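You operate a simulated robot arm through the tools that you are given. There is no shell and no other tool. Be economical: measure what you need, move in short steps, check, and stop when the job is done.

Carry out the task below with a simulated two-armed robot. There is one attempt and no reset: what you move stays moved.

JOB
Pick up the orange bin with one hand, pass it to the other hand and put it on the desk sixty-two. Set down upright: orange bin.
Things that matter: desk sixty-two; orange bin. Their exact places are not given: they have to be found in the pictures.

Only the result counts: the job must be done as asked and must still hold three seconds after the hand-in. Knocking over, shifting, dropping, spilling or breaking anything else fails it.

ROBOT AND FRAMES
Two 7-joint arms with two-finger parallel grippers on one trunk, on a base that drives. Base frame: it is fixed to the floor where the robot stands at the start and does not move with it; the origin is under the middle of the robot, x ahead of it, y to its left, z up. Units: mm, rad, N and s.
The left shoulder is at the start at [60, 143, 930], the right one opposite. With the tool pointing down near the work surface each hand reaches from about 320 to 740 mm from the robot's upright axis, wherever it stands, measured 20 degrees to its own side. Places, roughly: desk sixty-two [2500, 700, 800]. Payload 1.57 kg a hand.
Tool frame (each hand has its own): the origin (TCP) lies between the finger pads and is the grasp point; the fingertips stand 30 mm ahead of it; z points along the fingers, y is the line along which they close. The gripper opens to 110 mm. The fingers are 24 mm wide and 12 mm thick; the gripper's body (48 by 112 mm) begins 78 mm behind the TCP.
Orientation is that of the tool frame in the base frame, as [roll, pitch, yaw] about the fixed x, y, z axes, in that order (R = Rz(yaw) Ry(pitch) Rx(roll)). With the fingers straight down and closing along the base's y, the tool's x points along the base's -x, its y along +y and its z along -z.

CONTROLS
- The arms move only by the tool jog_arm. It takes "left_commands", "right_commands" or both (then of equal length, played together; a hand with none holds still); each is a list that holds one entry, the list of rows, each a list of 7 numbers: the shift along the tool's x, y, z in units of 200 mm (1.0 is 200 mm), then the turn, a rotation vector about the tool's x, y, z in units of 90 degrees (1.0 is 90 degrees), then the finger opening in m, from 0 to 0.11. In form: [[[dx, dy, dz, rx, ry, rz, gripper], ...]]. A call has 1 to 20 rows; each row is the pose to reach, as a shift and turn from the pose commanded when the call began, along the tool's axes at that moment. A call with a number of a shift or a turn outside -1 to 1 is refused whole. Each row takes 0.2 s and may step no farther than 50 mm and 0.15 rad from the row before; otherwise, or with a gripper value out of range, the whole call is refused. A pose out of reach is approached as far as the arm can. The call stops where the force on the tool passes 40 N (or 10 N more than at its start, if that is more) or the arm is blocked; 0.2 s more then pass. Each finger travels about 45 mm/s and halts on what it meets, pressing with about 21 N; the grip force reading is that of the motor and also rises with nothing between the fingers. The clock runs only during rows and for 0.2 s after the last one: add rows that repeat a pose to give the fingers time. The reply holds the time, the measured pose of the TCP, the force on the tool along the base axes, the opening and the grip force, in the units named above and with some noise, with the torque about the TCP (base axes, N m) and any sound that the robot's microphone picked up.
- Cameras (640 x 400 px; columns grow to the right, rows downward): "scene" is now at [51.5, 9.7, 1547.2]; the picture's right is [0.10, -0.99, 0.00], its down [-0.68, -0.07, -0.73] and it looks along [0.73, 0.07, -0.68] (base axes); focal length 285 px, centre (320, 200). "left" rides on the left gripper at [70, -16, -141] in its tool frame; the picture's right is [0.23, 0.97, 0.00], its down [-0.86, 0.20, -0.48] and it looks along [-0.47, 0.11, 0.88] (tool axes); focal length 222 px, centre (320, 200). "right" rides on the right gripper at [70, 16, -141] in its tool frame; the picture's right is [-0.23, 0.97, 0.00], its down [-0.85, -0.20, -0.48] and it looks along [-0.47, -0.11, 0.88] (tool axes); focal length 222 px, centre (320, 200).
- snapshot(camera): a new picture of that camera. The clock stands still meanwhile.
- slide_trunk(by): slides the trunk up (or, below 0, down) by that many mm; the arms and the scene camera ride with it, the base frame stays. It gives what a move gives, with no picture.
- steer(legs): drives the robot by 1 to 6 legs, each [ahead, left, turn to the left] in mm, mm and rad, along the robot's own axes; the way and the turn of a leg run together, so that a leg with both is an arc; at most 1500 mm and 3.142 rad a leg. The arms and the cameras ride along, it lands a little off, and it stops where it bumps. It gives what a move gives.
- turn_head(pan, tilt): turns the head with the scene camera to pan (to the left, within 1.501 rad either way) and tilt (down, from -0.506 to 1.204), counted from straight ahead of the robot. It gives what a move gives.
- probe_pixels(camera, pixels): for up to 12 pixels [column, row] of the newest picture of that camera ("zoom" is the newest enlarged one), the place [x, y, z] in the base frame of the surface seen there, good to about 2 mm. The clock stands still meanwhile.
- zoom(camera, box): a new picture of the part [left, top, right, bottom] of that camera's present view, enlarged. The clock stands still meanwhile.
- close_job(): hands the job in; it is judged then, once.

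Keep the steps short. Do not move on a guess: measure, check each grasp and each placing, and mend mistakes. In all there are 80 turns and 78 pictures (those below and enlarged ones count). Leave the grippers open and the arms clear of the work at the hand-in unless told otherwise, and finish with a single line.

The tools are called after "Call:" as a command line: name --argument value ..., lists and objects as JSON in quotes. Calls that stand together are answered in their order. jog_arm: Moves the arms, as the interface text tells. Its arguments: {"type":"object","properties":{"left_commands":{"type":"array","items":{"type":"array","items":{"type":"array","items":{"type":"number"}}}},"right_commands":{"type":"array","items":{"type":"array","items":{"type":"array","items":{"type":"number"}}}}},"required":[]} The other tools are called the same way: slide_trunk (by) slides the trunk up or down; steer (legs) drives the base; turn_head (pan, tilt) turns the head that bears the scene camera; snapshot (camera) takes a picture; probe_pixels (camera, pixels) gives the place of the surface under pixels of a picture; zoom (camera, box) takes an enlarged picture of a part of a camera's view; close_job () hands the job in.

At the start:

```text
time_s: 0.0
left_ee_pos: [401.1, 335.3, 1035.2]
left_tcp_rot: [-3.141, 0.001, 3.14]
left_contact_force: [0.1, 0.3, 0.8]
left_ft_torque: [-0.02, 0.02, 0.01]
left_grip_width: 109.9
left_gripper_force: 0.0
right_ee_pos: [454.4, -83.7, 1112.5]
right_tcp_rot: [3.141, -0.001, -3.141]
right_contact_force: [-0.2, 0.2, -0.4]
right_ft_torque: [-0.03, 0.0, 0.0]
right_grip_width: 110.1
right_gripper_force: 0.0
trunk travel left (down, up): [-529.0, 61.0]
robot x, y, heading: [0.2, -0.5, 0.003]
head pan, tilt: [0.099, 0.749]
```

scene: 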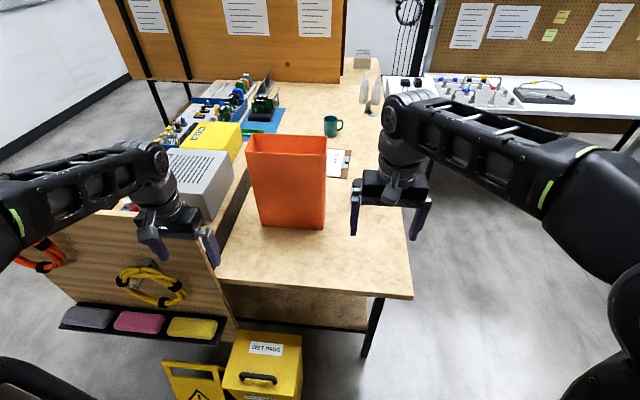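
right: 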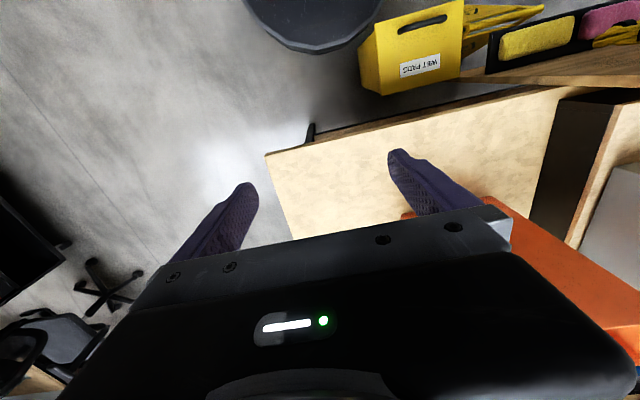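
left: 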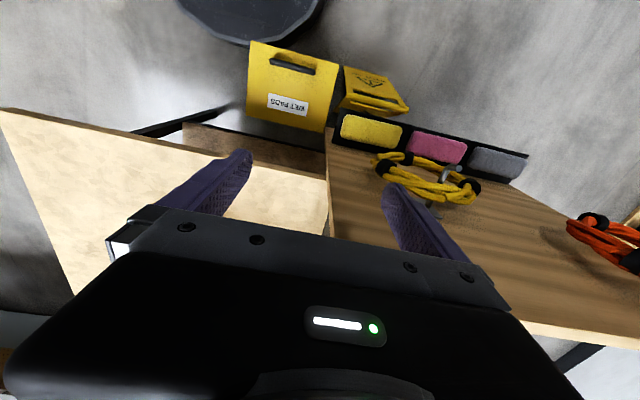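

The orange bin stands on the desk ahead, around (288,180). I'll probe its rim, its base and the desk around it.

Call:
probe_pixels --camera "scene" --pixels '[[247, 137], [326, 137], [256, 151], [323, 151], [262, 222], [322, 226], [290, 190], [290, 142], [300, 260], [410, 290], [330, 122], [225, 200]]'

Call:
zoom --camera "scene" --box '[220, 110, 380, 250]'

Call:
turn_head --pan 0.2 --tilt 0.25

Call:
snapshot --camera "scene"

```text
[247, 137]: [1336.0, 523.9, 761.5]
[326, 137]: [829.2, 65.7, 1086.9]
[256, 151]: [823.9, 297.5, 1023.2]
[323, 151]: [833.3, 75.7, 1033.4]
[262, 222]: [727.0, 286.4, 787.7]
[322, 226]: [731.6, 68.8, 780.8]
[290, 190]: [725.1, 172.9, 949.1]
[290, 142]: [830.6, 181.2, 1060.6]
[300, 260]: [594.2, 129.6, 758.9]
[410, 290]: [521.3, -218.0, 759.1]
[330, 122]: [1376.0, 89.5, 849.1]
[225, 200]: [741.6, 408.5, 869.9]
```

```text
2.86 times, centred on (300, 180) of scene
```

zoom: 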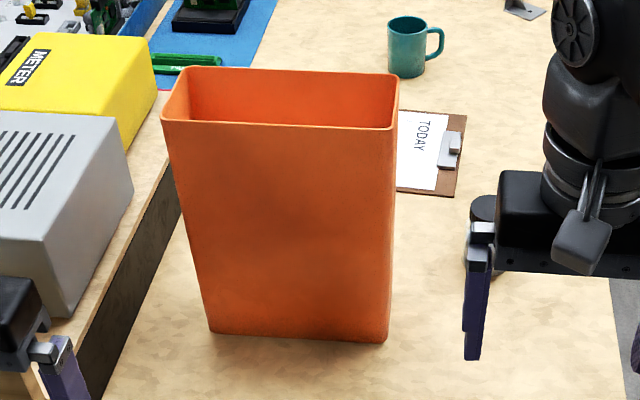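

```text
time_s: 0.9
left_ee_pos: [400.9, 335.2, 1035.5]
left_tcp_rot: [-3.14, -0.001, -3.14]
left_contact_force: [-0.6, 1.2, 0.1]
left_ft_torque: [-0.02, -0.01, 0.01]
left_grip_width: 109.9
left_gripper_force: 0.0
right_ee_pos: [453.6, -82.8, 1111.9]
right_tcp_rot: [3.142, 0.001, -3.141]
right_contact_force: [0.6, -0.9, -0.1]
right_ft_torque: [-0.03, 0.02, -0.03]
right_grip_width: 110.1
right_gripper_force: 0.1
trunk travel left (down, up): [-529.0, 61.0]
robot x, y, heading: [1.7, -0.6, 0.001]
head pan, tilt: [0.201, 0.25]
```

```text
73 pictures are left
```

scene: 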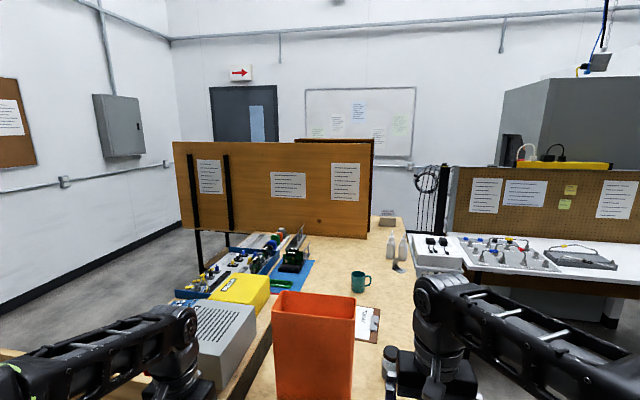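

Bin is about 230 wide (y), 115 deep (x) and 325 tall. Now I need desk sixty-two; labels are visible near (388,213), so I'll zoom in on those.

Call:
zoom --camera "scene" --box '[160, 130, 400, 280]'

Call:
zoom --camera "scene" --box '[360, 190, 440, 240]'

Call:
probe_pixels --camera "scene" --pixels '[[388, 222], [180, 180], [360, 190], [310, 142], [380, 245], [240, 110], [199, 250], [520, 255], [340, 140], [402, 219], [300, 230]]'

```text
2.67 times, centred on (280, 205) of scene
```

zoom: 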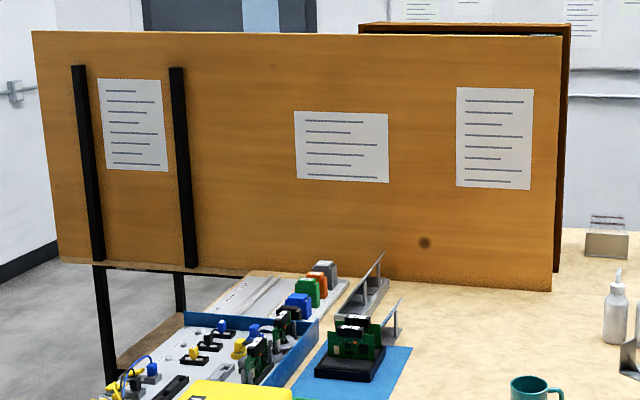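

```text
8.00 times, centred on (400, 215) of scene
```

zoom: 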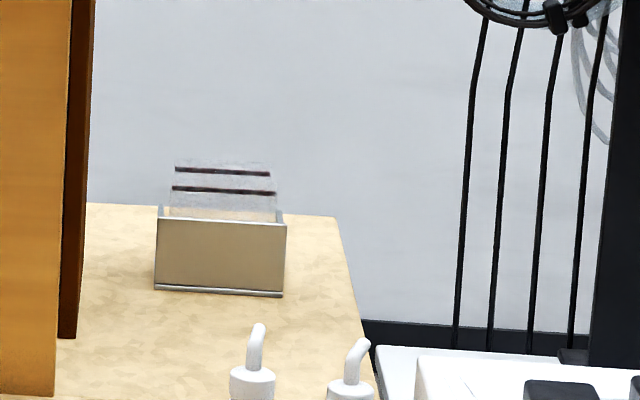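

```text
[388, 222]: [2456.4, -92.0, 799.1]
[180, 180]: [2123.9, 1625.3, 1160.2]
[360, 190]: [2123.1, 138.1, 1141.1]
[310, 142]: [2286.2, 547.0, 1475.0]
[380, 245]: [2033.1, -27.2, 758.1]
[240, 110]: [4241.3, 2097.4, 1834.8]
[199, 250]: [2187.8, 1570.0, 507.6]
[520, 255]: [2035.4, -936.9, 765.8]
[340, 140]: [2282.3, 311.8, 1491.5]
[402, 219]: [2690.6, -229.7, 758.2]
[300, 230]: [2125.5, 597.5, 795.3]
```

The desk is hidden behind the wooden partition at x≈2120. I'll look left and right to find a driving route.

Call:
turn_head --pan 0.9 --tilt 0.4

Call:
snapshot --camera "scene"

Call:
probe_pixels --camera "scene" --pixels '[[320, 100], [450, 100], [400, 200], [480, 200], [300, 200], [320, 300], [400, 300], [200, 200], [520, 150], [100, 200], [430, 160], [540, 250]]'

Call:
turn_head --pan -0.7 --tilt 0.4

Call:
snapshot --camera "scene"

```text
time_s: 2.0
left_ee_pos: [400.9, 335.9, 1035.8]
left_tcp_rot: [3.14, 0.0, 3.141]
left_contact_force: [1.2, -0.5, 0.8]
left_ft_torque: [-0.01, -0.01, 0.02]
left_grip_width: 110.0
left_gripper_force: 0.1
right_ee_pos: [453.4, -83.9, 1111.5]
right_tcp_rot: [3.142, 0.001, -3.14]
right_contact_force: [0.9, 0.5, 0.1]
right_ft_torque: [0.02, 0.0, 0.03]
right_grip_width: 110.0
right_gripper_force: 0.1
trunk travel left (down, up): [-529.0, 61.0]
robot x, y, heading: [3.1, -0.8, 0.001]
head pan, tilt: [0.901, 0.4]
```

```text
70 pictures are left
```

scene: 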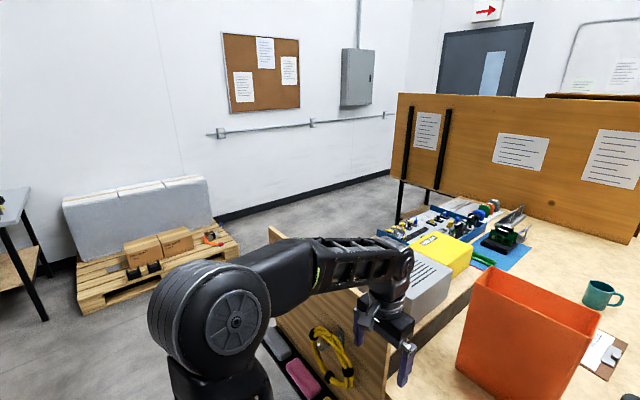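

```text
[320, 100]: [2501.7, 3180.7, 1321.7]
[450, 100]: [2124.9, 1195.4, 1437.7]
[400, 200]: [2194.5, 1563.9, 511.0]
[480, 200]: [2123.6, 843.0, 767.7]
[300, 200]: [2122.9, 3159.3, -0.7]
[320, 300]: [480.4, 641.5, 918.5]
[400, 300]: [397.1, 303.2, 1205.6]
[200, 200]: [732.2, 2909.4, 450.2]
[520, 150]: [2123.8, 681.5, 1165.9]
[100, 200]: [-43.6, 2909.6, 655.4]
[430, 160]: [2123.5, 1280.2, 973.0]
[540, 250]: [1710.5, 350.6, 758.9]
```

```text
time_s: 3.7
left_ee_pos: [399.9, 336.7, 1034.6]
left_tcp_rot: [-3.141, 0.0, -3.141]
left_contact_force: [1.2, 0.7, 0.4]
left_ft_torque: [0.0, -0.03, -0.01]
left_grip_width: 110.1
left_gripper_force: 0.0
right_ee_pos: [454.4, -82.7, 1112.8]
right_tcp_rot: [-3.142, -0.001, 3.141]
right_contact_force: [-0.8, 0.2, 0.1]
right_ft_torque: [-0.03, -0.01, 0.03]
right_grip_width: 109.9
right_gripper_force: 0.0
trunk travel left (down, up): [-529.0, 61.0]
robot x, y, heading: [-0.6, 2.1, 0.002]
head pan, tilt: [-0.7, 0.4]
```

```text
69 pictures are left
```

scene: 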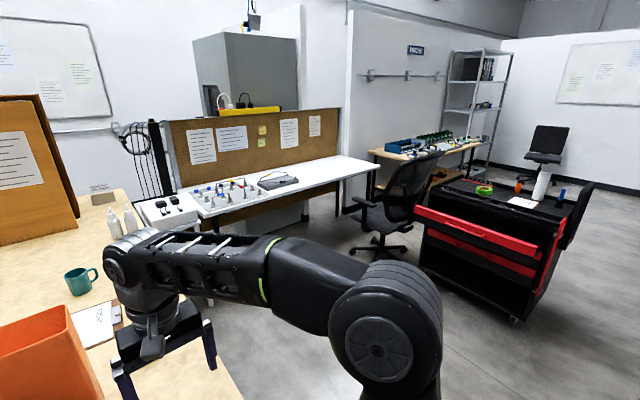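

The left side (y 1700–3100) offers a free corridor. Now I'll measure the bin rim carefully: head on the bin.

Call:
turn_head --pan 0.2 --tilt 0.6

Call:
zoom --camera "scene" --box '[240, 170, 400, 270]'

```text
time_s: 4.9
left_ee_pos: [400.6, 334.8, 1036.5]
left_tcp_rot: [3.141, 0.001, 3.141]
left_contact_force: [-0.2, -0.1, 0.2]
left_ft_torque: [0.02, -0.03, 0.01]
left_grip_width: 109.7
left_gripper_force: 0.1
right_ee_pos: [453.6, -83.7, 1111.6]
right_tcp_rot: [-3.141, -0.002, 3.141]
right_contact_force: [0.3, -0.6, 0.4]
right_ft_torque: [0.02, -0.01, -0.02]
right_grip_width: 110.0
right_gripper_force: 0.0
trunk travel left (down, up): [-529.0, 61.0]
robot x, y, heading: [-0.7, -0.5, 0.002]
head pan, tilt: [0.201, 0.6]
```

```text
4.00 times, centred on (320, 220) of scene
```

zoom: 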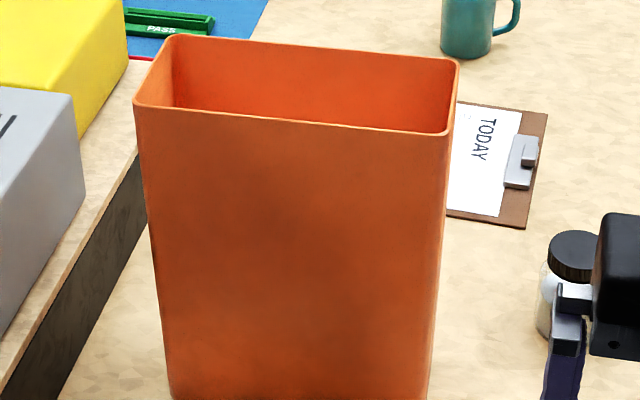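

Call:
probe_pixels --camera "zoom" --pixels '[[142, 106], [440, 134], [300, 119], [300, 124], [300, 112], [310, 53], [310, 49], [180, 37], [455, 63], [300, 200], [300, 390], [310, 51]]'

```text
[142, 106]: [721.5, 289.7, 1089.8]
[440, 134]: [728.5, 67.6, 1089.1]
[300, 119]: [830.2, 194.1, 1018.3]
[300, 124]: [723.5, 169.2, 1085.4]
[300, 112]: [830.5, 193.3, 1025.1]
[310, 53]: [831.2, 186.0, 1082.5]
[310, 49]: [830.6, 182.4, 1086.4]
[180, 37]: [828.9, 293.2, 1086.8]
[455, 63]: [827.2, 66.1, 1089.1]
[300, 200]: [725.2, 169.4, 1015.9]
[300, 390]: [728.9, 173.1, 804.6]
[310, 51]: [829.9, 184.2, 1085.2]
```

Bin rim: front outer x≈723, rear inner x≈830, y from 66 to 292, top z≈1089. I need to come closer, so I'll look down at the floor in front for obstacles.

Call:
turn_head --pan 0.15 --tilt 1.1

Call:
snapshot --camera "scene"

Call:
probe_pixels --camera "scene" --pixels '[[290, 150], [380, 150], [270, 205], [230, 235], [200, 250], [100, 180], [20, 180], [300, 250], [320, 350], [260, 280], [60, 230], [180, 180]]'

```text
time_s: 5.8
left_ee_pos: [401.3, 334.7, 1035.4]
left_tcp_rot: [3.141, 0.001, -3.141]
left_contact_force: [0.2, 0.2, 0.1]
left_ft_torque: [0.05, 0.02, 0.0]
left_grip_width: 110.1
left_gripper_force: 0.0
right_ee_pos: [453.1, -83.4, 1111.4]
right_tcp_rot: [-3.141, -0.001, 3.141]
right_contact_force: [-0.5, -0.3, 0.5]
right_ft_torque: [0.0, 0.03, -0.04]
right_grip_width: 109.9
right_gripper_force: 0.0
trunk travel left (down, up): [-529.0, 61.0]
robot x, y, heading: [1.2, -0.5, 0.005]
head pan, tilt: [0.15, 1.1]
```

```text
67 pictures are left
```

scene: 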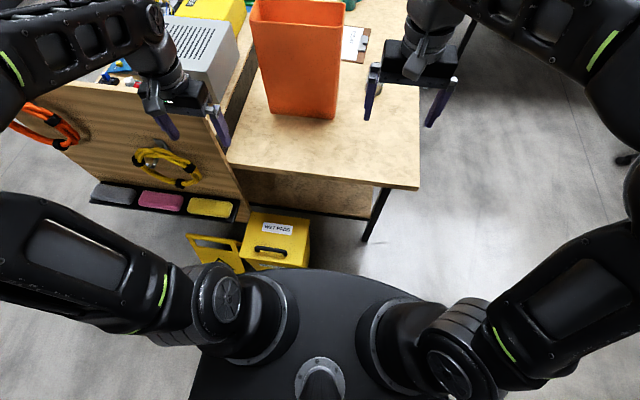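

```text
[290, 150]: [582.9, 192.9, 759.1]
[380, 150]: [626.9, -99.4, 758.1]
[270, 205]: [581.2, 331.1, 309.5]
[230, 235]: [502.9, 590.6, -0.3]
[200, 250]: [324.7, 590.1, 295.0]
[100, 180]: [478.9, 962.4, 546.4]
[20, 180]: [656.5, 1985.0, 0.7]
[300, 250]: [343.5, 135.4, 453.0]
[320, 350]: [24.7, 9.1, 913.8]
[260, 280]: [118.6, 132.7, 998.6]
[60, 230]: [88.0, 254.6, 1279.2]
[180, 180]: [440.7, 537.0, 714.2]
```

A yellow "wet pads" box stands on the floor in front, limiting forward driving. I'll measure its extents and the bench edge.

Call:
zoom --camera "scene" --box '[160, 150, 440, 325]'

Call:
probe_pixels --camera "zoom" --pixels '[[341, 150], [342, 200], [335, 260], [190, 250], [195, 265], [345, 268], [205, 140], [65, 195], [460, 210], [590, 90], [200, 30], [510, 90]]'

```text
2.29 times, centred on (300, 238) of scene
```

zoom: 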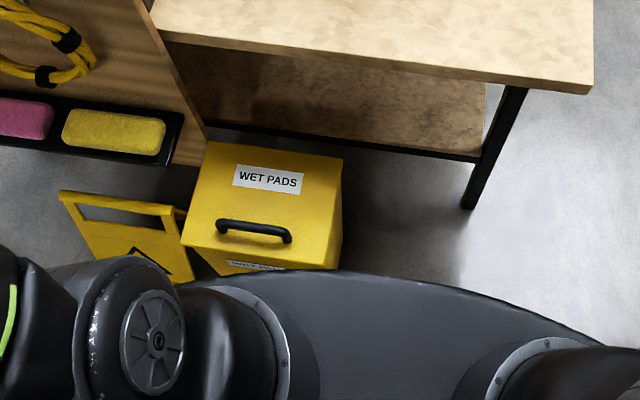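

```text
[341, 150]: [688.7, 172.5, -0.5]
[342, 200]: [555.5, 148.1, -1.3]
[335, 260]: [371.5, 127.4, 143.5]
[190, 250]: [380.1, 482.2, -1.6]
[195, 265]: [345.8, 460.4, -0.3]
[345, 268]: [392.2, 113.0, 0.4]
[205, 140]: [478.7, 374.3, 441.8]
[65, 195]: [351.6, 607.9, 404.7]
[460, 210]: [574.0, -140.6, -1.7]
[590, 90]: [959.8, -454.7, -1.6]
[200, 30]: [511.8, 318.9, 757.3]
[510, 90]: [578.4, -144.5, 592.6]
```

I'll check the robot's own base size: the dark disc at the top of the left camera's picture.

Call:
snapshot --camera "left"

Call:
probe_pixels --camera "left" --pixels '[[250, 8], [250, 38], [290, 35], [190, 15], [310, 15], [250, 55], [290, 120], [340, 150], [130, 130]]'

```text
65 pictures are left
```

left: 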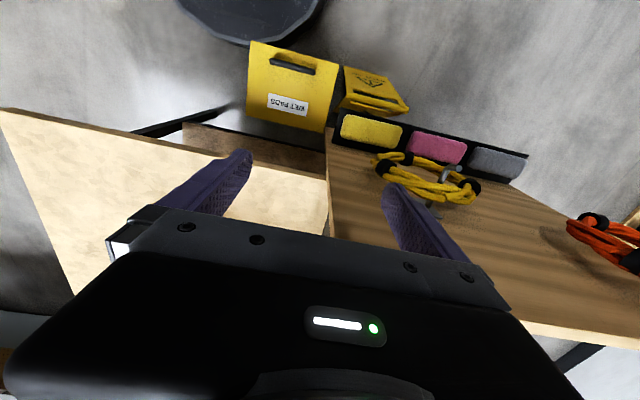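

```text
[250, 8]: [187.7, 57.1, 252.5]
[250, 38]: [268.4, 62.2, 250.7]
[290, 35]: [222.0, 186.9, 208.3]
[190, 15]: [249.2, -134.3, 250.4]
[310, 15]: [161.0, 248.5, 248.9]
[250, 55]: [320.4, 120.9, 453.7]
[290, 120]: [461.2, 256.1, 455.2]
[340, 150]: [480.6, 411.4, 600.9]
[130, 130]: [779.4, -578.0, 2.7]
```

My base is a disc of radius ~285 mm; the box occupies x 320–480, y 120–370, so standing at about (250,-190) is clear. First I raise the trunk and hands above the bin rim (1089).

Call:
slide_trunk --by 60

Call:
jog_arm --left_commands '[[[0, 0, -0.2, 0, 0, 0, 0.11], [0, 0, -0.4, 0, 0, 0, 0.11], [0, 0, -0.55, 0, 0, 0, 0.11]]]' --right_commands '[[[0.15, 0, 0, 0, 0, 0, 0.11], [0.3, 0, -0.1, 0, 0, 0, 0.11], [0.45, 0.2, -0.2, 0, 0, 0, 0.11]]]'

```text
time_s: 6.8
left_ee_pos: [400.1, 335.8, 1095.2]
left_tcp_rot: [-3.141, 0.001, 3.14]
left_contact_force: [-0.2, 0.1, -0.1]
left_ft_torque: [0.0, -0.02, 0.03]
left_grip_width: 110.0
left_gripper_force: 0.2
right_ee_pos: [454.0, -83.6, 1171.2]
right_tcp_rot: [3.141, 0.002, -3.141]
right_contact_force: [-0.8, 0.5, 0.0]
right_ft_torque: [0.01, 0.0, 0.02]
right_grip_width: 110.1
right_gripper_force: 0.1
trunk travel left (down, up): [-589.0, 1.0]
robot x, y, heading: [-2.8, 1.6, 0.002]
head pan, tilt: [0.15, 1.1]
```

```text
refused: row 3 steps farther than a row can; nothing moved
```

Refused for step size; redo with smaller steps (right hand withdrawn back and to the right).

Call:
jog_arm --left_commands '[[[0, 0, -0.2, 0, 0, 0, 0.11], [0, 0, -0.4, 0, 0, 0, 0.11], [0, 0, -0.5, 0, 0, 0, 0.11], [0, 0, -0.55, 0, 0, 0, 0.11]]]' --right_commands '[[[0.15, -0.1, 0, 0, 0, 0, 0.11], [0.3, -0.2, 0, 0, 0, 0, 0.11], [0.45, -0.3, 0, 0, 0, 0, 0.11], [0.6, -0.4, 0, 0, 0, 0, 0.11]]]'

Call:
steer --legs '[[0, -190, 0], [245, 0, 0], [0, 0, 0.55]]'

Call:
turn_head --pan 0.1 --tilt 0.85

Call:
snapshot --camera "scene"

```text
time_s: 7.8
left_ee_pos: [400.8, 336.8, 1179.3]
left_tcp_rot: [-3.141, 0.014, -3.137]
left_contact_force: [0.6, 0.0, 0.2]
left_ft_torque: [0.0, -0.01, 0.0]
left_grip_width: 110.0
left_gripper_force: 0.2
left hand out of reach, approached as far as the arm can: row 2, 3, 4
right_ee_pos: [334.4, -163.6, 1172.9]
right_tcp_rot: [-3.139, 0.001, -3.141]
right_contact_force: [-0.7, 0.2, -0.1]
right_ft_torque: [-0.01, 0.0, -0.01]
right_grip_width: 110.1
right_gripper_force: 0.1
trunk travel left (down, up): [-589.0, 1.0]
robot x, y, heading: [2.8, 1.3, -0.001]
head pan, tilt: [0.15, 1.1]
```

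```text
time_s: 12.3
left_ee_pos: [412.0, 306.6, 1178.2]
left_tcp_rot: [-3.141, 0.013, -2.585]
left_contact_force: [0.4, -0.2, 0.0]
left_ft_torque: [-0.03, -0.02, -0.01]
left_grip_width: 110.0
left_gripper_force: 0.1
right_ee_pos: [617.9, -155.0, 1172.3]
right_tcp_rot: [3.141, 0.0, -2.589]
right_contact_force: [-0.1, 0.1, 0.3]
right_ft_torque: [0.03, -0.02, 0.02]
right_grip_width: 110.1
right_gripper_force: 0.1
trunk travel left (down, up): [-589.0, 1.0]
robot x, y, heading: [247.6, -188.2, 0.556]
head pan, tilt: [0.15, 1.1]
```

```text
time_s: 13.1
left_ee_pos: [412.1, 306.5, 1178.9]
left_tcp_rot: [-3.138, 0.015, -2.583]
left_contact_force: [0.2, -0.7, 1.1]
left_ft_torque: [0.0, 0.01, 0.0]
left_grip_width: 110.0
left_gripper_force: 0.1
right_ee_pos: [618.8, -154.3, 1172.3]
right_tcp_rot: [-3.141, -0.001, -2.59]
right_contact_force: [0.6, 0.0, -0.4]
right_ft_torque: [0.0, -0.02, 0.03]
right_grip_width: 110.1
right_gripper_force: 0.1
trunk travel left (down, up): [-589.0, 1.0]
robot x, y, heading: [245.3, -190.9, 0.549]
head pan, tilt: [0.099, 0.85]
```

```text
64 pictures are left
```

scene: 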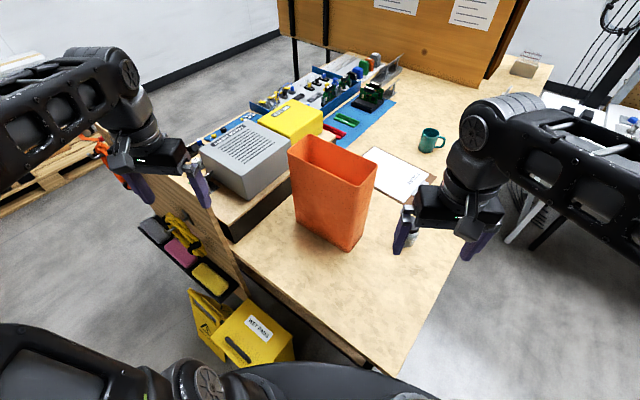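

The view is clear. I turn the left tool so it closes along base x and carry it partway toward above the front wall, then check.

Call:
jog_arm --left_commands '[[[-0.08, -0.126, 0.02, 0, 0, -0.092, 0.11], [-0.16, -0.252, 0.04, 0, 0, -0.184, 0.11], [-0.24, -0.378, 0.05, 0, 0, -0.276, 0.11], [-0.32, -0.504, 0.05, 0, 0, -0.368, 0.11], [-0.4, -0.63, 0.05, 0, 0, -0.46, 0.11], [-0.48, -0.756, 0.05, 0, 0, -0.552, 0.11], [-0.558, -0.882, 0.05, 0, 0, -0.6455, 0.11]]]'

```text
time_s: 14.7
left_ee_pos: [604.0, 214.2, 1172.4]
left_tcp_rot: [-3.126, 0.009, -1.567]
left_contact_force: [0.2, 1.1, 0.1]
left_ft_torque: [0.0, -0.01, -0.03]
left_grip_width: 110.1
left_gripper_force: 0.0
right_ee_pos: [620.5, -157.3, 1171.4]
right_tcp_rot: [-3.141, 0.001, -2.59]
right_contact_force: [0.9, -0.4, 0.2]
right_ft_torque: [0.03, 0.0, -0.02]
right_grip_width: 110.1
right_gripper_force: 0.1
trunk travel left (down, up): [-589.0, 1.0]
robot x, y, heading: [246.9, -193.0, 0.554]
head pan, tilt: [0.099, 0.85]
```

Tool orientation is right. Now I move above the front wall centre (725,158), staying above the rim.

Call:
jog_arm --left_commands '[[[0.07, -0.15, 0.02, 0, 0, 0, 0.11], [0.14, -0.3, 0.04, 0, 0, 0, 0.11], [0.21, -0.45, 0.06, 0, 0, 0, 0.11], [0.28, -0.61, 0.08, 0, 0, 0, 0.11], [0.28, -0.61, 0.08, 0, 0, 0, 0.11]]]'

Call:
snapshot --camera "left"

Call:
snapshot --camera "scene"

```text
time_s: 15.9
left_ee_pos: [611.2, 212.2, 1170.5]
left_tcp_rot: [-3.128, 0.009, -1.569]
left_contact_force: [0.4, 0.5, -0.3]
left_ft_torque: [0.0, -0.01, 0.0]
left_grip_width: 110.0
left_gripper_force: 0.0
left hand out of reach, approached as far as the arm can: row 1, 2, 3, 4, 5
right_ee_pos: [618.8, -155.9, 1170.8]
right_tcp_rot: [-3.141, 0.002, -2.591]
right_contact_force: [0.5, -0.5, 0.2]
right_ft_torque: [-0.01, -0.05, -0.02]
right_grip_width: 110.0
right_gripper_force: 0.0
trunk travel left (down, up): [-589.0, 1.0]
robot x, y, heading: [241.4, -193.6, 0.553]
head pan, tilt: [0.099, 0.85]
```

```text
63 pictures are left
```

left: 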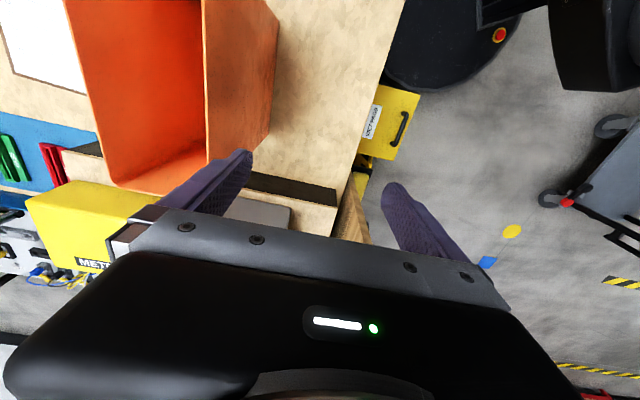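

```text
62 pictures are left
```

scene: 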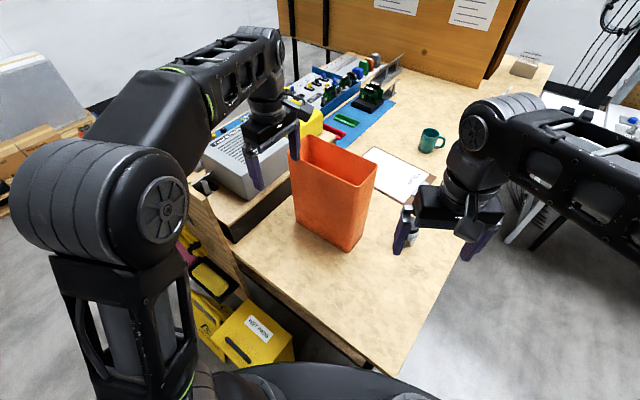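

Out of reach there (arm limit high up). Turning the robot right brings the left shoulder nearer to the bin: I'll turn −0.75 rad, with hands well above the rim.

Call:
steer --legs '[[0, 0, -0.75]]'

```text
time_s: 18.3
left_ee_pos: [789.1, -156.3, 1169.4]
left_tcp_rot: [-3.126, 0.009, -2.34]
left_contact_force: [-1.0, -0.2, -0.4]
left_ft_torque: [0.0, 0.0, -0.01]
left_grip_width: 110.1
left_gripper_force: 0.0
right_ee_pos: [539.4, -424.4, 1171.5]
right_tcp_rot: [-3.141, -0.001, 2.922]
right_contact_force: [-0.4, 0.3, 0.1]
right_ft_torque: [-0.01, -0.01, -0.02]
right_grip_width: 109.8
right_gripper_force: 0.0
trunk travel left (down, up): [-589.0, 1.0]
robot x, y, heading: [245.4, -191.8, -0.222]
head pan, tilt: [0.099, 0.85]
```

Now I move the left hand toward the spot above the front wall, restoring its yaw.

Call:
jog_arm --left_commands '[[[-0.1, 0.15, 0, 0, 0, -0.08, 0.11], [-0.2, 0.3, 0, 0, 0, -0.16, 0.11], [-0.3, 0.45, 0, 0, 0, -0.24, 0.11], [-0.4, 0.6, 0, 0, 0, -0.32, 0.11], [-0.5, 0.75, 0, 0, 0, -0.4, 0.11], [-0.6, 0.9, 0, 0, 0, -0.4896, 0.11], [-0.6, 0.9, 0, 0, 0, -0.4896, 0.11]]]'

```text
time_s: 19.9
left_ee_pos: [743.7, 54.8, 1168.6]
left_tcp_rot: [-3.125, -0.004, -1.57]
left_contact_force: [0.4, 0.7, -0.3]
left_ft_torque: [0.0, -0.02, -0.01]
left_grip_width: 110.1
left_gripper_force: 0.0
right_ee_pos: [539.1, -424.5, 1170.9]
right_tcp_rot: [3.141, 0.001, 2.923]
right_contact_force: [-0.6, 0.3, -0.3]
right_ft_torque: [0.03, 0.03, -0.02]
right_grip_width: 109.8
right_gripper_force: 0.1
trunk travel left (down, up): [-589.0, 1.0]
robot x, y, heading: [247.7, -191.4, -0.217]
head pan, tilt: [0.099, 0.85]
```

Reached. Now slide to above the front wall and take pictures.

Call:
jog_arm --left_commands '[[[-0.17, 0.03, 0.03, 0, 0, 0, 0.11], [-0.34, 0.06, 0.06, 0, 0, 0, 0.11], [-0.515, 0.1, 0.1, 0, 0, 0, 0.11], [-0.515, 0.1, 0.1, 0, 0, 0, 0.11]]]'

Call:
turn_head --pan 0.8 --tilt 0.7

Call:
snapshot --camera "scene"

Call:
snapshot --camera "left"

```text
time_s: 20.9
left_ee_pos: [724.0, 160.2, 1146.3]
left_tcp_rot: [-3.124, -0.005, -1.572]
left_contact_force: [-0.6, -0.7, 0.4]
left_ft_torque: [-0.01, 0.0, 0.03]
left_grip_width: 109.9
left_gripper_force: 0.1
right_ee_pos: [539.7, -424.5, 1173.3]
right_tcp_rot: [3.142, 0.0, 2.925]
right_contact_force: [-0.1, -0.5, 0.2]
right_ft_torque: [0.02, -0.05, -0.02]
right_grip_width: 109.7
right_gripper_force: 0.0
trunk travel left (down, up): [-589.0, 1.0]
robot x, y, heading: [247.0, -192.5, -0.219]
head pan, tilt: [0.099, 0.85]
```

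```text
time_s: 22.0
left_ee_pos: [724.3, 159.9, 1146.3]
left_tcp_rot: [-3.124, -0.004, -1.57]
left_contact_force: [-0.2, 0.3, 0.0]
left_ft_torque: [0.0, 0.01, 0.01]
left_grip_width: 109.9
left_gripper_force: 0.0
right_ee_pos: [539.6, -424.6, 1171.8]
right_tcp_rot: [-3.141, -0.001, 2.923]
right_contact_force: [1.5, 0.1, -0.6]
right_ft_torque: [-0.01, 0.02, -0.01]
right_grip_width: 109.9
right_gripper_force: 0.0
trunk travel left (down, up): [-589.0, 1.0]
robot x, y, heading: [247.2, -190.9, -0.219]
head pan, tilt: [0.799, 0.7]
```

```text
61 pictures are left
```

scene: 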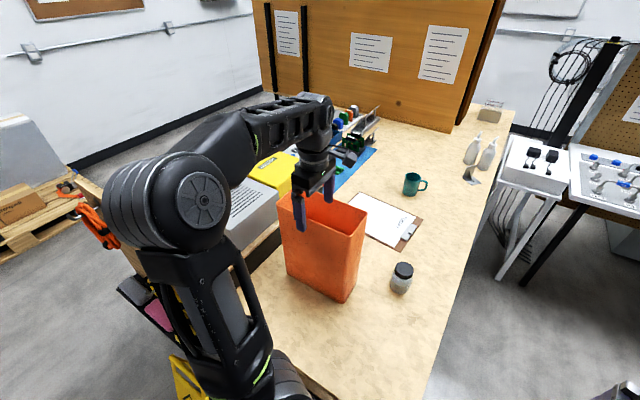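

```text
60 pictures are left
```

left: 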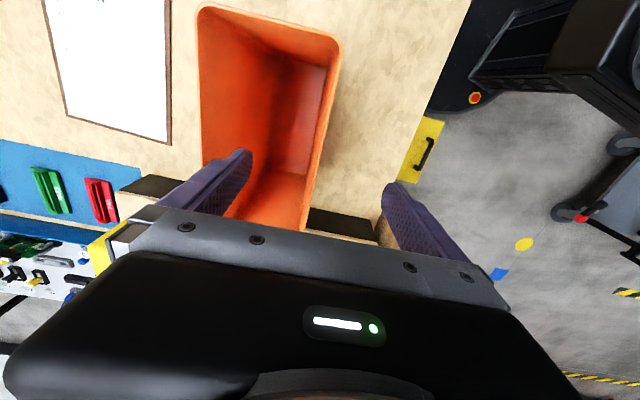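

Inside finger is over the bin's opening, outside finger in front. I'll probe the front rim in this picture.

Call:
zoom --camera "left" --box '[180, 0, 360, 240]'

Call:
probe_pixels --camera "left" --pixels '[[341, 50], [338, 50], [334, 70], [325, 120], [322, 120], [315, 170], [312, 170], [306, 215], [198, 60], [270, 19], [303, 220]]'

```text
1.67 times, centred on (270, 120) of left
```

zoom: 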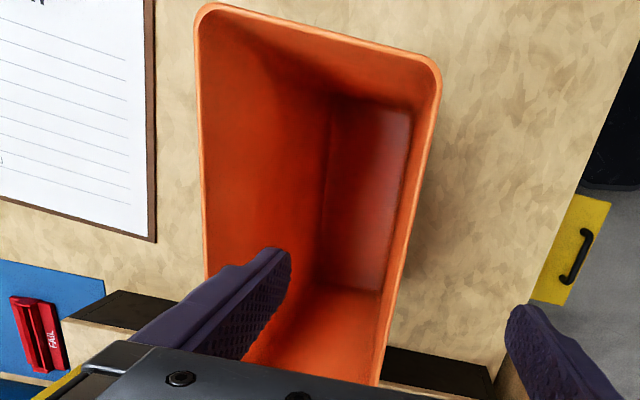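

```text
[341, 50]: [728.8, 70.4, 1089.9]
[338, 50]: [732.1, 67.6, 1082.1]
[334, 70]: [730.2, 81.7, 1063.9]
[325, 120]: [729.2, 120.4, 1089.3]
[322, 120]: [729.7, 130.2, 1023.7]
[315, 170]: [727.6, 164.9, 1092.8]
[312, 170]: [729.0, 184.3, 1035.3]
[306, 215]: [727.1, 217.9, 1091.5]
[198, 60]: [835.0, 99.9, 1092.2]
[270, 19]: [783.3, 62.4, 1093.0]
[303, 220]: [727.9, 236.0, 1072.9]
```

Wall at y=160 is 723.5–729 in x, and the hand's slight tilt matches the wall's taper. I lower 96 mm, open.

Call:
jog_arm --left_commands '[[[0, 0, 0.12, 0, 0, -0.01, 0.11], [0, 0, 0.24, 0, 0, -0.02, 0.11], [0, -0.002, 0.36, 0, 0, -0.02, 0.11], [0, -0.004, 0.48, 0, 0, -0.02, 0.11], [0, -0.004, 0.48, 0, 0, -0.02, 0.11]]]'

Call:
snapshot --camera "scene"

```text
time_s: 23.2
left_ee_pos: [726.9, 158.1, 1050.6]
left_tcp_rot: [-3.123, -0.003, -1.542]
left_contact_force: [-0.3, -0.4, -0.2]
left_ft_torque: [0.01, 0.02, 0.02]
left_grip_width: 110.3
left_gripper_force: 0.0
right_ee_pos: [537.7, -425.5, 1172.7]
right_tcp_rot: [3.142, 0.001, 2.924]
right_contact_force: [0.2, -0.4, -0.5]
right_ft_torque: [0.02, 0.01, -0.01]
right_grip_width: 109.8
right_gripper_force: 0.1
trunk travel left (down, up): [-589.0, 1.0]
robot x, y, heading: [243.8, -189.3, -0.215]
head pan, tilt: [0.799, 0.7]
```

```text
58 pictures are left
```

scene: 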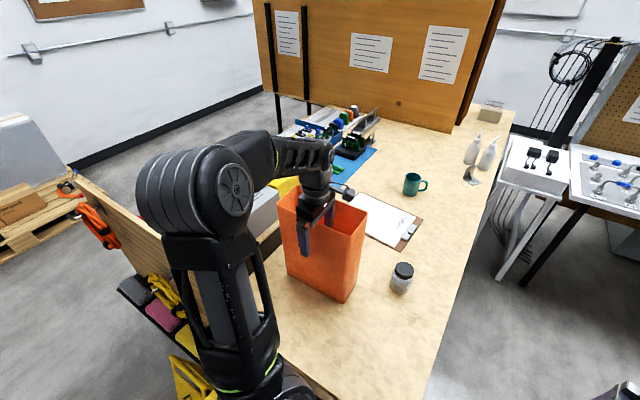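

Inside finger within, outside finger in front of the wall, no contact. Close the gripper (needs ~1.2 s).

Call:
jog_arm --left_commands '[[[0, 0, 0, 0, 0, 0, 0], [0, 0, 0, 0, 0, 0, 0], [0, 0, 0, 0, 0, 0, 0], [0, 0, 0, 0, 0, 0, 0], [0, 0, 0, 0, 0, 0, 0], [0, 0, 0, 0, 0, 0, 0], [0, 0, 0, 0, 0, 0, 0], [0, 0, 0, 0, 0, 0, 0], [0, 0, 0, 0, 0, 0, 0]]]'

```text
time_s: 25.2
left_ee_pos: [726.3, 158.3, 1054.1]
left_tcp_rot: [-3.125, -0.008, -1.539]
left_contact_force: [-0.3, 0.1, 0.6]
left_ft_torque: [0.09, 0.23, -0.03]
left_grip_width: 2.9
left_gripper_force: 20.7
right_ee_pos: [539.3, -424.4, 1172.0]
right_tcp_rot: [3.14, 0.001, 2.923]
right_contact_force: [-0.8, 0.0, -0.8]
right_ft_torque: [0.0, -0.01, 0.01]
right_grip_width: 110.4
right_gripper_force: 0.0
trunk travel left (down, up): [-589.0, 1.0]
robot x, y, heading: [246.7, -193.1, -0.22]
head pan, tilt: [0.799, 0.7]
```

Gripped a 3 mm wall at 21 N. Lift gently by 30 mm and read the load.

Call:
jog_arm --left_commands '[[[0, 0, -0.04, 0, 0, 0, 0], [0, 0, -0.08, 0, 0, 0, 0], [0, 0, -0.12, 0, 0, 0, 0], [0, 0, -0.16, 0, 0, 0, 0], [0, 0, -0.16, 0, 0, 0, 0]]]'

Call:
snapshot --camera "scene"

Call:
snapshot --camera "left"

```text
time_s: 26.4
left_ee_pos: [725.9, 158.1, 1083.2]
left_tcp_rot: [-3.124, -0.005, -1.54]
left_contact_force: [0.3, -0.1, -3.8]
left_ft_torque: [-0.05, 0.15, -0.06]
left_grip_width: 2.9
left_gripper_force: 20.8
right_ee_pos: [539.5, -424.6, 1171.5]
right_tcp_rot: [3.141, -0.001, 2.923]
right_contact_force: [0.1, 0.2, 0.3]
right_ft_torque: [-0.02, 0.0, 0.0]
right_grip_width: 109.9
right_gripper_force: 0.2
trunk travel left (down, up): [-589.0, 1.0]
robot x, y, heading: [245.6, -191.0, -0.221]
head pan, tilt: [0.799, 0.7]
```

```text
57 pictures are left
```

scene: 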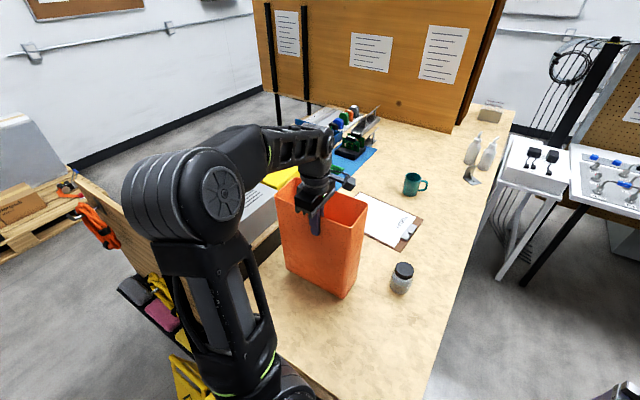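

```text
56 pictures are left
```

left: 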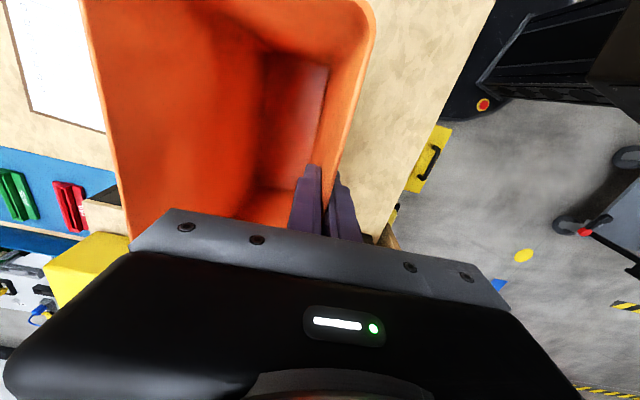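

Bin is held upright (≈3.9 N, no tilt). I'll check the jar's and the mug's positions before swinging the bin toward the robot's front.

Call:
probe_pixels --camera "scene" --pixels '[[402, 268], [400, 288], [390, 280], [413, 270], [410, 182], [407, 236], [348, 297], [368, 210], [330, 375]]'

Call:
jog_arm --left_commands '[[[0, 0, -0.08, 0, 0, 0, 0], [0, 0, -0.16, 0, 0, 0, 0], [0, 0, -0.24, 0, 0, 0, 0], [0, 0, -0.24, 0, 0, 0, 0]]]' --right_commands '[[[0, -0.15, 0, 0, 0, 0, 0.11], [0, -0.3, 0, 0, 0, 0, 0.11], [0, -0.45, 0, 0, 0, 0, 0.11], [0, -0.5, 0, 0, 0, 0, 0.11]]]'

```text
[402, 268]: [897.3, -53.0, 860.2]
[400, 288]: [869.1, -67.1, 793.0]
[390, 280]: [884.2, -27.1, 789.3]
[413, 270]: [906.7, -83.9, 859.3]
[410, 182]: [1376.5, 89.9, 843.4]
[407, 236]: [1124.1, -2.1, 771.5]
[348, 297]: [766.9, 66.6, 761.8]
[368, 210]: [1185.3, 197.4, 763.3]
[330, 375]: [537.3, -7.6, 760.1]
```

```text
time_s: 27.4
left_ee_pos: [724.7, 158.4, 1131.3]
left_tcp_rot: [-3.127, -0.006, -1.539]
left_contact_force: [-0.3, -0.3, -3.3]
left_ft_torque: [-0.08, 0.17, -0.03]
left_grip_width: 3.1
left_gripper_force: 20.9
right_ee_pos: [517.4, -521.4, 1170.6]
right_tcp_rot: [-3.14, 0.0, 2.924]
right_contact_force: [-0.5, 0.1, -0.5]
right_ft_torque: [-0.01, -0.02, -0.02]
right_grip_width: 109.7
right_gripper_force: 0.0
trunk travel left (down, up): [-589.0, 1.0]
robot x, y, heading: [244.1, -192.2, -0.221]
head pan, tilt: [0.799, 0.7]
```

Jar at (895,−55) top 860; bin bottom is at ~836. I pull the bin back toward the robot before turning it.

Call:
jog_arm --left_commands '[[[0.08, 0.09, 0, 0, 0, 0, 0], [0.16, 0.18, 0, 0, 0, 0, 0], [0.25, 0.27, 0, 0, 0, 0, 0], [0.34, 0.36, 0, 0, 0, 0, 0], [0.42, 0.45, 0, 0, 0, 0, 0], [0.5, 0.525, 0, 0, 0, 0, 0], [0.5, 0.525, 0, 0, 0, 0, 0]]]'

```text
time_s: 29.0
left_ee_pos: [621.4, 56.4, 1130.9]
left_tcp_rot: [-3.127, -0.007, -1.538]
left_contact_force: [0.1, -0.3, -3.6]
left_ft_torque: [-0.08, 0.15, 0.01]
left_grip_width: 3.0
left_gripper_force: 21.1
right_ee_pos: [517.1, -518.9, 1171.1]
right_tcp_rot: [3.141, -0.001, 2.924]
right_contact_force: [0.4, -0.3, 1.0]
right_ft_torque: [0.01, 0.05, 0.05]
right_grip_width: 110.3
right_gripper_force: 0.1
trunk travel left (down, up): [-589.0, 1.0]
robot x, y, heading: [248.0, -193.5, -0.22]
head pan, tilt: [0.799, 0.7]
```

Now rotate the bin while moving it in front of the robot.

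Call:
jog_arm --left_commands '[[[0.08, 0, 0, 0, 0, 0.08, 0], [0.16, -0.01, 0, 0, 0, 0.16, 0], [0.24, -0.01, 0, 0, 0, 0.24, 0], [0.32, -0.02, 0, 0, 0, 0.32, 0], [0.4, -0.02, 0, 0, 0, 0.4, 0], [0.48, -0.03, 0, 0, 0, 0.48, 0], [0.56, -0.03, 0, 0, 0, 0.56, 0], [0.64, -0.04, 0, 0, 0, 0.64, 0], [0.72, -0.04, 0, 0, 0, 0.72, 0], [0.8, -0.05, 0, 0, 0, 0.8, 0], [0.88, -0.06, 0, 0, 0, 0.88, 0], [0.95, -0.06, 0, 0, 0, 0.95, 0], [0.95, -0.06, 0, 0, 0, 0.95, 0]]]'

Call:
turn_head --pan 0.0 --tilt 0.7

Call:
snapshot --camera "scene"

```text
time_s: 31.8
left_ee_pos: [640.9, -133.8, 1132.1]
left_tcp_rot: [-3.135, 0.015, -3.035]
left_contact_force: [-0.4, -0.6, -3.1]
left_ft_torque: [0.1, 0.13, 0.01]
left_grip_width: 3.0
left_gripper_force: 20.8
right_ee_pos: [517.9, -520.7, 1170.6]
right_tcp_rot: [3.141, -0.001, 2.923]
right_contact_force: [-0.4, 1.0, -0.5]
right_ft_torque: [0.03, 0.0, 0.0]
right_grip_width: 110.0
right_gripper_force: 0.0
trunk travel left (down, up): [-589.0, 1.0]
robot x, y, heading: [246.3, -188.0, -0.221]
head pan, tilt: [0.799, 0.7]
```

```text
time_s: 32.9
left_ee_pos: [641.9, -134.1, 1130.5]
left_tcp_rot: [-3.136, 0.017, -3.032]
left_contact_force: [-0.8, 0.7, -2.5]
left_ft_torque: [0.14, 0.08, -0.03]
left_grip_width: 3.0
left_gripper_force: 20.7
right_ee_pos: [517.6, -520.7, 1170.6]
right_tcp_rot: [3.141, -0.001, 2.924]
right_contact_force: [0.8, -0.6, -0.6]
right_ft_torque: [0.0, 0.0, 0.02]
right_grip_width: 109.7
right_gripper_force: 0.1
trunk travel left (down, up): [-589.0, 1.0]
robot x, y, heading: [246.6, -196.1, -0.22]
head pan, tilt: [0.0, 0.7]
```

```text
55 pictures are left
```

scene: 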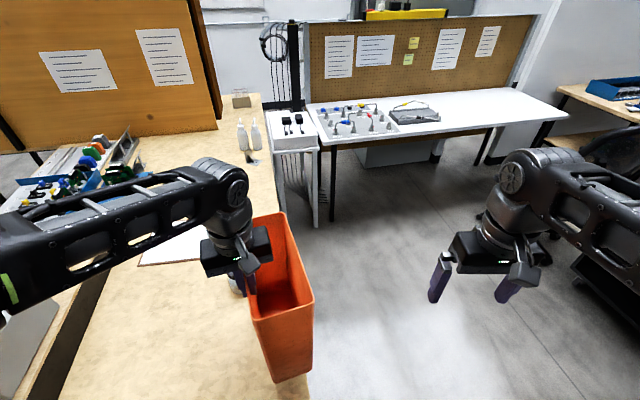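

Bin is beside the bench edge, well placed for the handover. I'll measure the rim of the right-hand wall.

Call:
zoom --camera "scene" --box '[220, 190, 340, 390]'

Call:
probe_pixels --camera "scene" --pixels '[[284, 215], [312, 300], [298, 258], [305, 280], [291, 238], [254, 217], [256, 320], [299, 262], [308, 380], [280, 340], [300, 255], [270, 213]]'

```text
2.00 times, centred on (280, 290) of scene
```

zoom: 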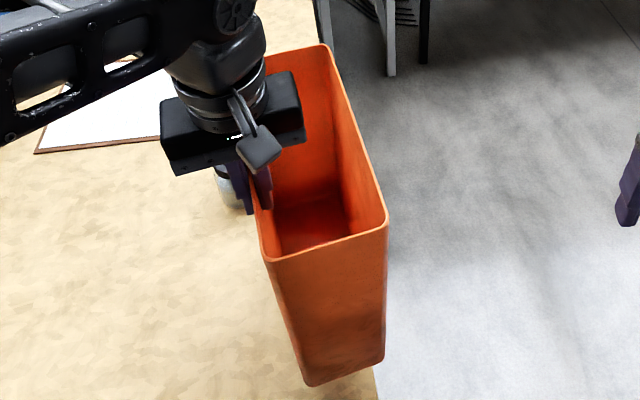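

```text
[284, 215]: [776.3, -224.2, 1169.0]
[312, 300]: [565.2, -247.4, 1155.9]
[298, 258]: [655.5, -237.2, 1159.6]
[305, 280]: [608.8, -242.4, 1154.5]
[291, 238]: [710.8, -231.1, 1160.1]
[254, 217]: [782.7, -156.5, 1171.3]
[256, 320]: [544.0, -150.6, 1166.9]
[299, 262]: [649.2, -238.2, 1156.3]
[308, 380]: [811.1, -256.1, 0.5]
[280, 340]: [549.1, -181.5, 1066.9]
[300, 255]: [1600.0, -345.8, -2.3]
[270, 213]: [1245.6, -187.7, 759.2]
```

The right-hand wall runs along 0.109 rad, matching the left tool's yaw. Before approaching I check the size of the gripper-mounted camera for clearance between hands.

Call:
zoom --camera "scene" --box '[200, 190, 300, 300]'

```text
3.64 times, centred on (250, 245) of scene
```

zoom: 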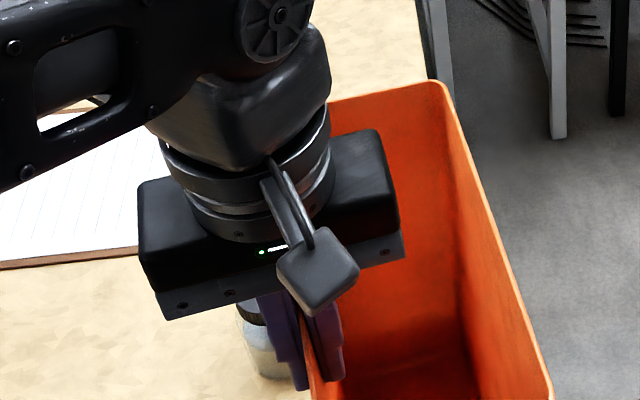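

Call:
probe_pixels --camera "zoom" --pixels '[[281, 262], [355, 265], [320, 235], [318, 300], [320, 260], [395, 210], [402, 240], [143, 250], [370, 140], [145, 190], [325, 150], [215, 215]]'

```text
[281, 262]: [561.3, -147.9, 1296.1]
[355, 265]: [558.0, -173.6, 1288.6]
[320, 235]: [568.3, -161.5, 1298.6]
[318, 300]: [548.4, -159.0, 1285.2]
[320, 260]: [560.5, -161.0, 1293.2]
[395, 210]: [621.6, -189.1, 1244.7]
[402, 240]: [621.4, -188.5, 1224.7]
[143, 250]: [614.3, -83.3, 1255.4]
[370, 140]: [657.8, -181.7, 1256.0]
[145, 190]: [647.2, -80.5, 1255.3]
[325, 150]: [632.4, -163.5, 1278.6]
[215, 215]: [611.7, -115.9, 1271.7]
```

Camera sits above the gripper body level, so the two hands fit with ~62 mm offset along the wall. I lower the bin 60 mm and bring the right hand to a staging point with matching yaw.

Call:
jog_arm --left_commands '[[[0, 0, 0.05, 0, 0, 0, 0], [0, 0, 0.1, 0, 0, 0, 0], [0, 0, 0.15, 0, 0, 0, 0], [0, 0, 0.2, 0, 0, 0, 0], [0, 0, 0.25, 0, 0, 0, 0], [0, 0, 0.3, 0, 0, 0, 0], [0, 0, 0.3, 0, 0, 0, 0]]]' --right_commands '[[[-0.07, 0.13, 0, 0, 0, -0.035, 0.11], [-0.14, 0.26, 0, 0, 0, -0.07, 0.11], [-0.21, 0.39, 0, 0, 0, -0.105, 0.11], [-0.28, 0.52, 0, 0, 0, -0.14, 0.11], [-0.35, 0.65, 0, 0, 0, -0.175, 0.11], [-0.42, 0.78, 0, 0, 0, -0.207, 0.11], [-0.45, 0.9, 0, 0, 0, -0.207, 0.11]]]'

Call:
snapshot --camera "scene"

Call:
probe_pixels --camera "scene" --pixels '[[284, 240], [290, 260], [295, 280], [300, 300], [303, 310], [288, 250]]'

```text
time_s: 34.5
left_ee_pos: [641.9, -134.3, 1071.0]
left_tcp_rot: [-3.135, 0.017, -3.033]
left_contact_force: [0.4, -0.8, -2.7]
left_ft_torque: [0.15, 0.1, 0.02]
left_grip_width: 3.1
left_gripper_force: 21.2
right_ee_pos: [643.5, -366.8, 1171.3]
right_tcp_rot: [-3.14, -0.001, -3.035]
right_contact_force: [-0.3, 0.2, 0.1]
right_ft_torque: [0.01, 0.0, -0.01]
right_grip_width: 110.0
right_gripper_force: 0.1
trunk travel left (down, up): [-589.0, 1.0]
robot x, y, heading: [246.4, -189.5, -0.214]
head pan, tilt: [0.0, 0.7]
```

```text
52 pictures are left
```

scene: 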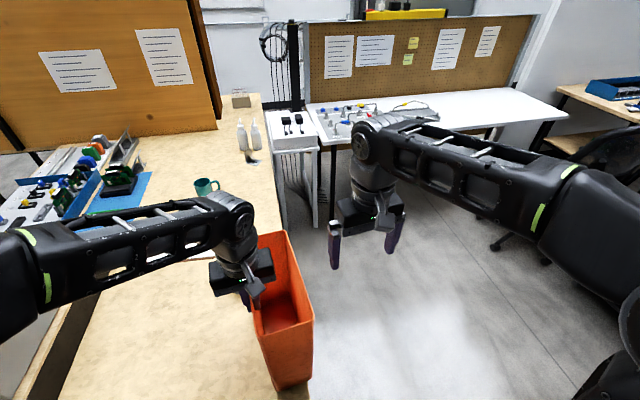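

```text
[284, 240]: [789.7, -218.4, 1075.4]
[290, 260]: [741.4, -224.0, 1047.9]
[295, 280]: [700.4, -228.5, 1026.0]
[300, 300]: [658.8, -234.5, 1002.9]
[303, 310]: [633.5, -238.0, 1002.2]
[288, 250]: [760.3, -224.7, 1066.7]
```

Wall geometry confirmed. Right hand goes above the right wall at (713,−232), still above the rim.

Call:
jog_arm --right_commands '[[[-0.3, 0.0, 0, 0, 0, 0, 0.11], [-0.2, 0.0, 0, 0, 0, 0, 0.11], [-0.417, 0.0, 0, 0, 0, 0, 0.11], [-0.417, 0.15, 0.02, 0, 0, 0, 0.11], [-0.417, 0.3, 0.03, 0, 0, 0, 0.11], [-0.417, 0.45, 0.04, 0, 0, 0, 0.11], [-0.417, 0.63, 0.05, 0, 0, 0, 0.11], [-0.417, 0.63, 0.05, 0, 0, 0, 0.11]]]'

```text
refused: row 1 steps farther than a row can; nothing moved
```

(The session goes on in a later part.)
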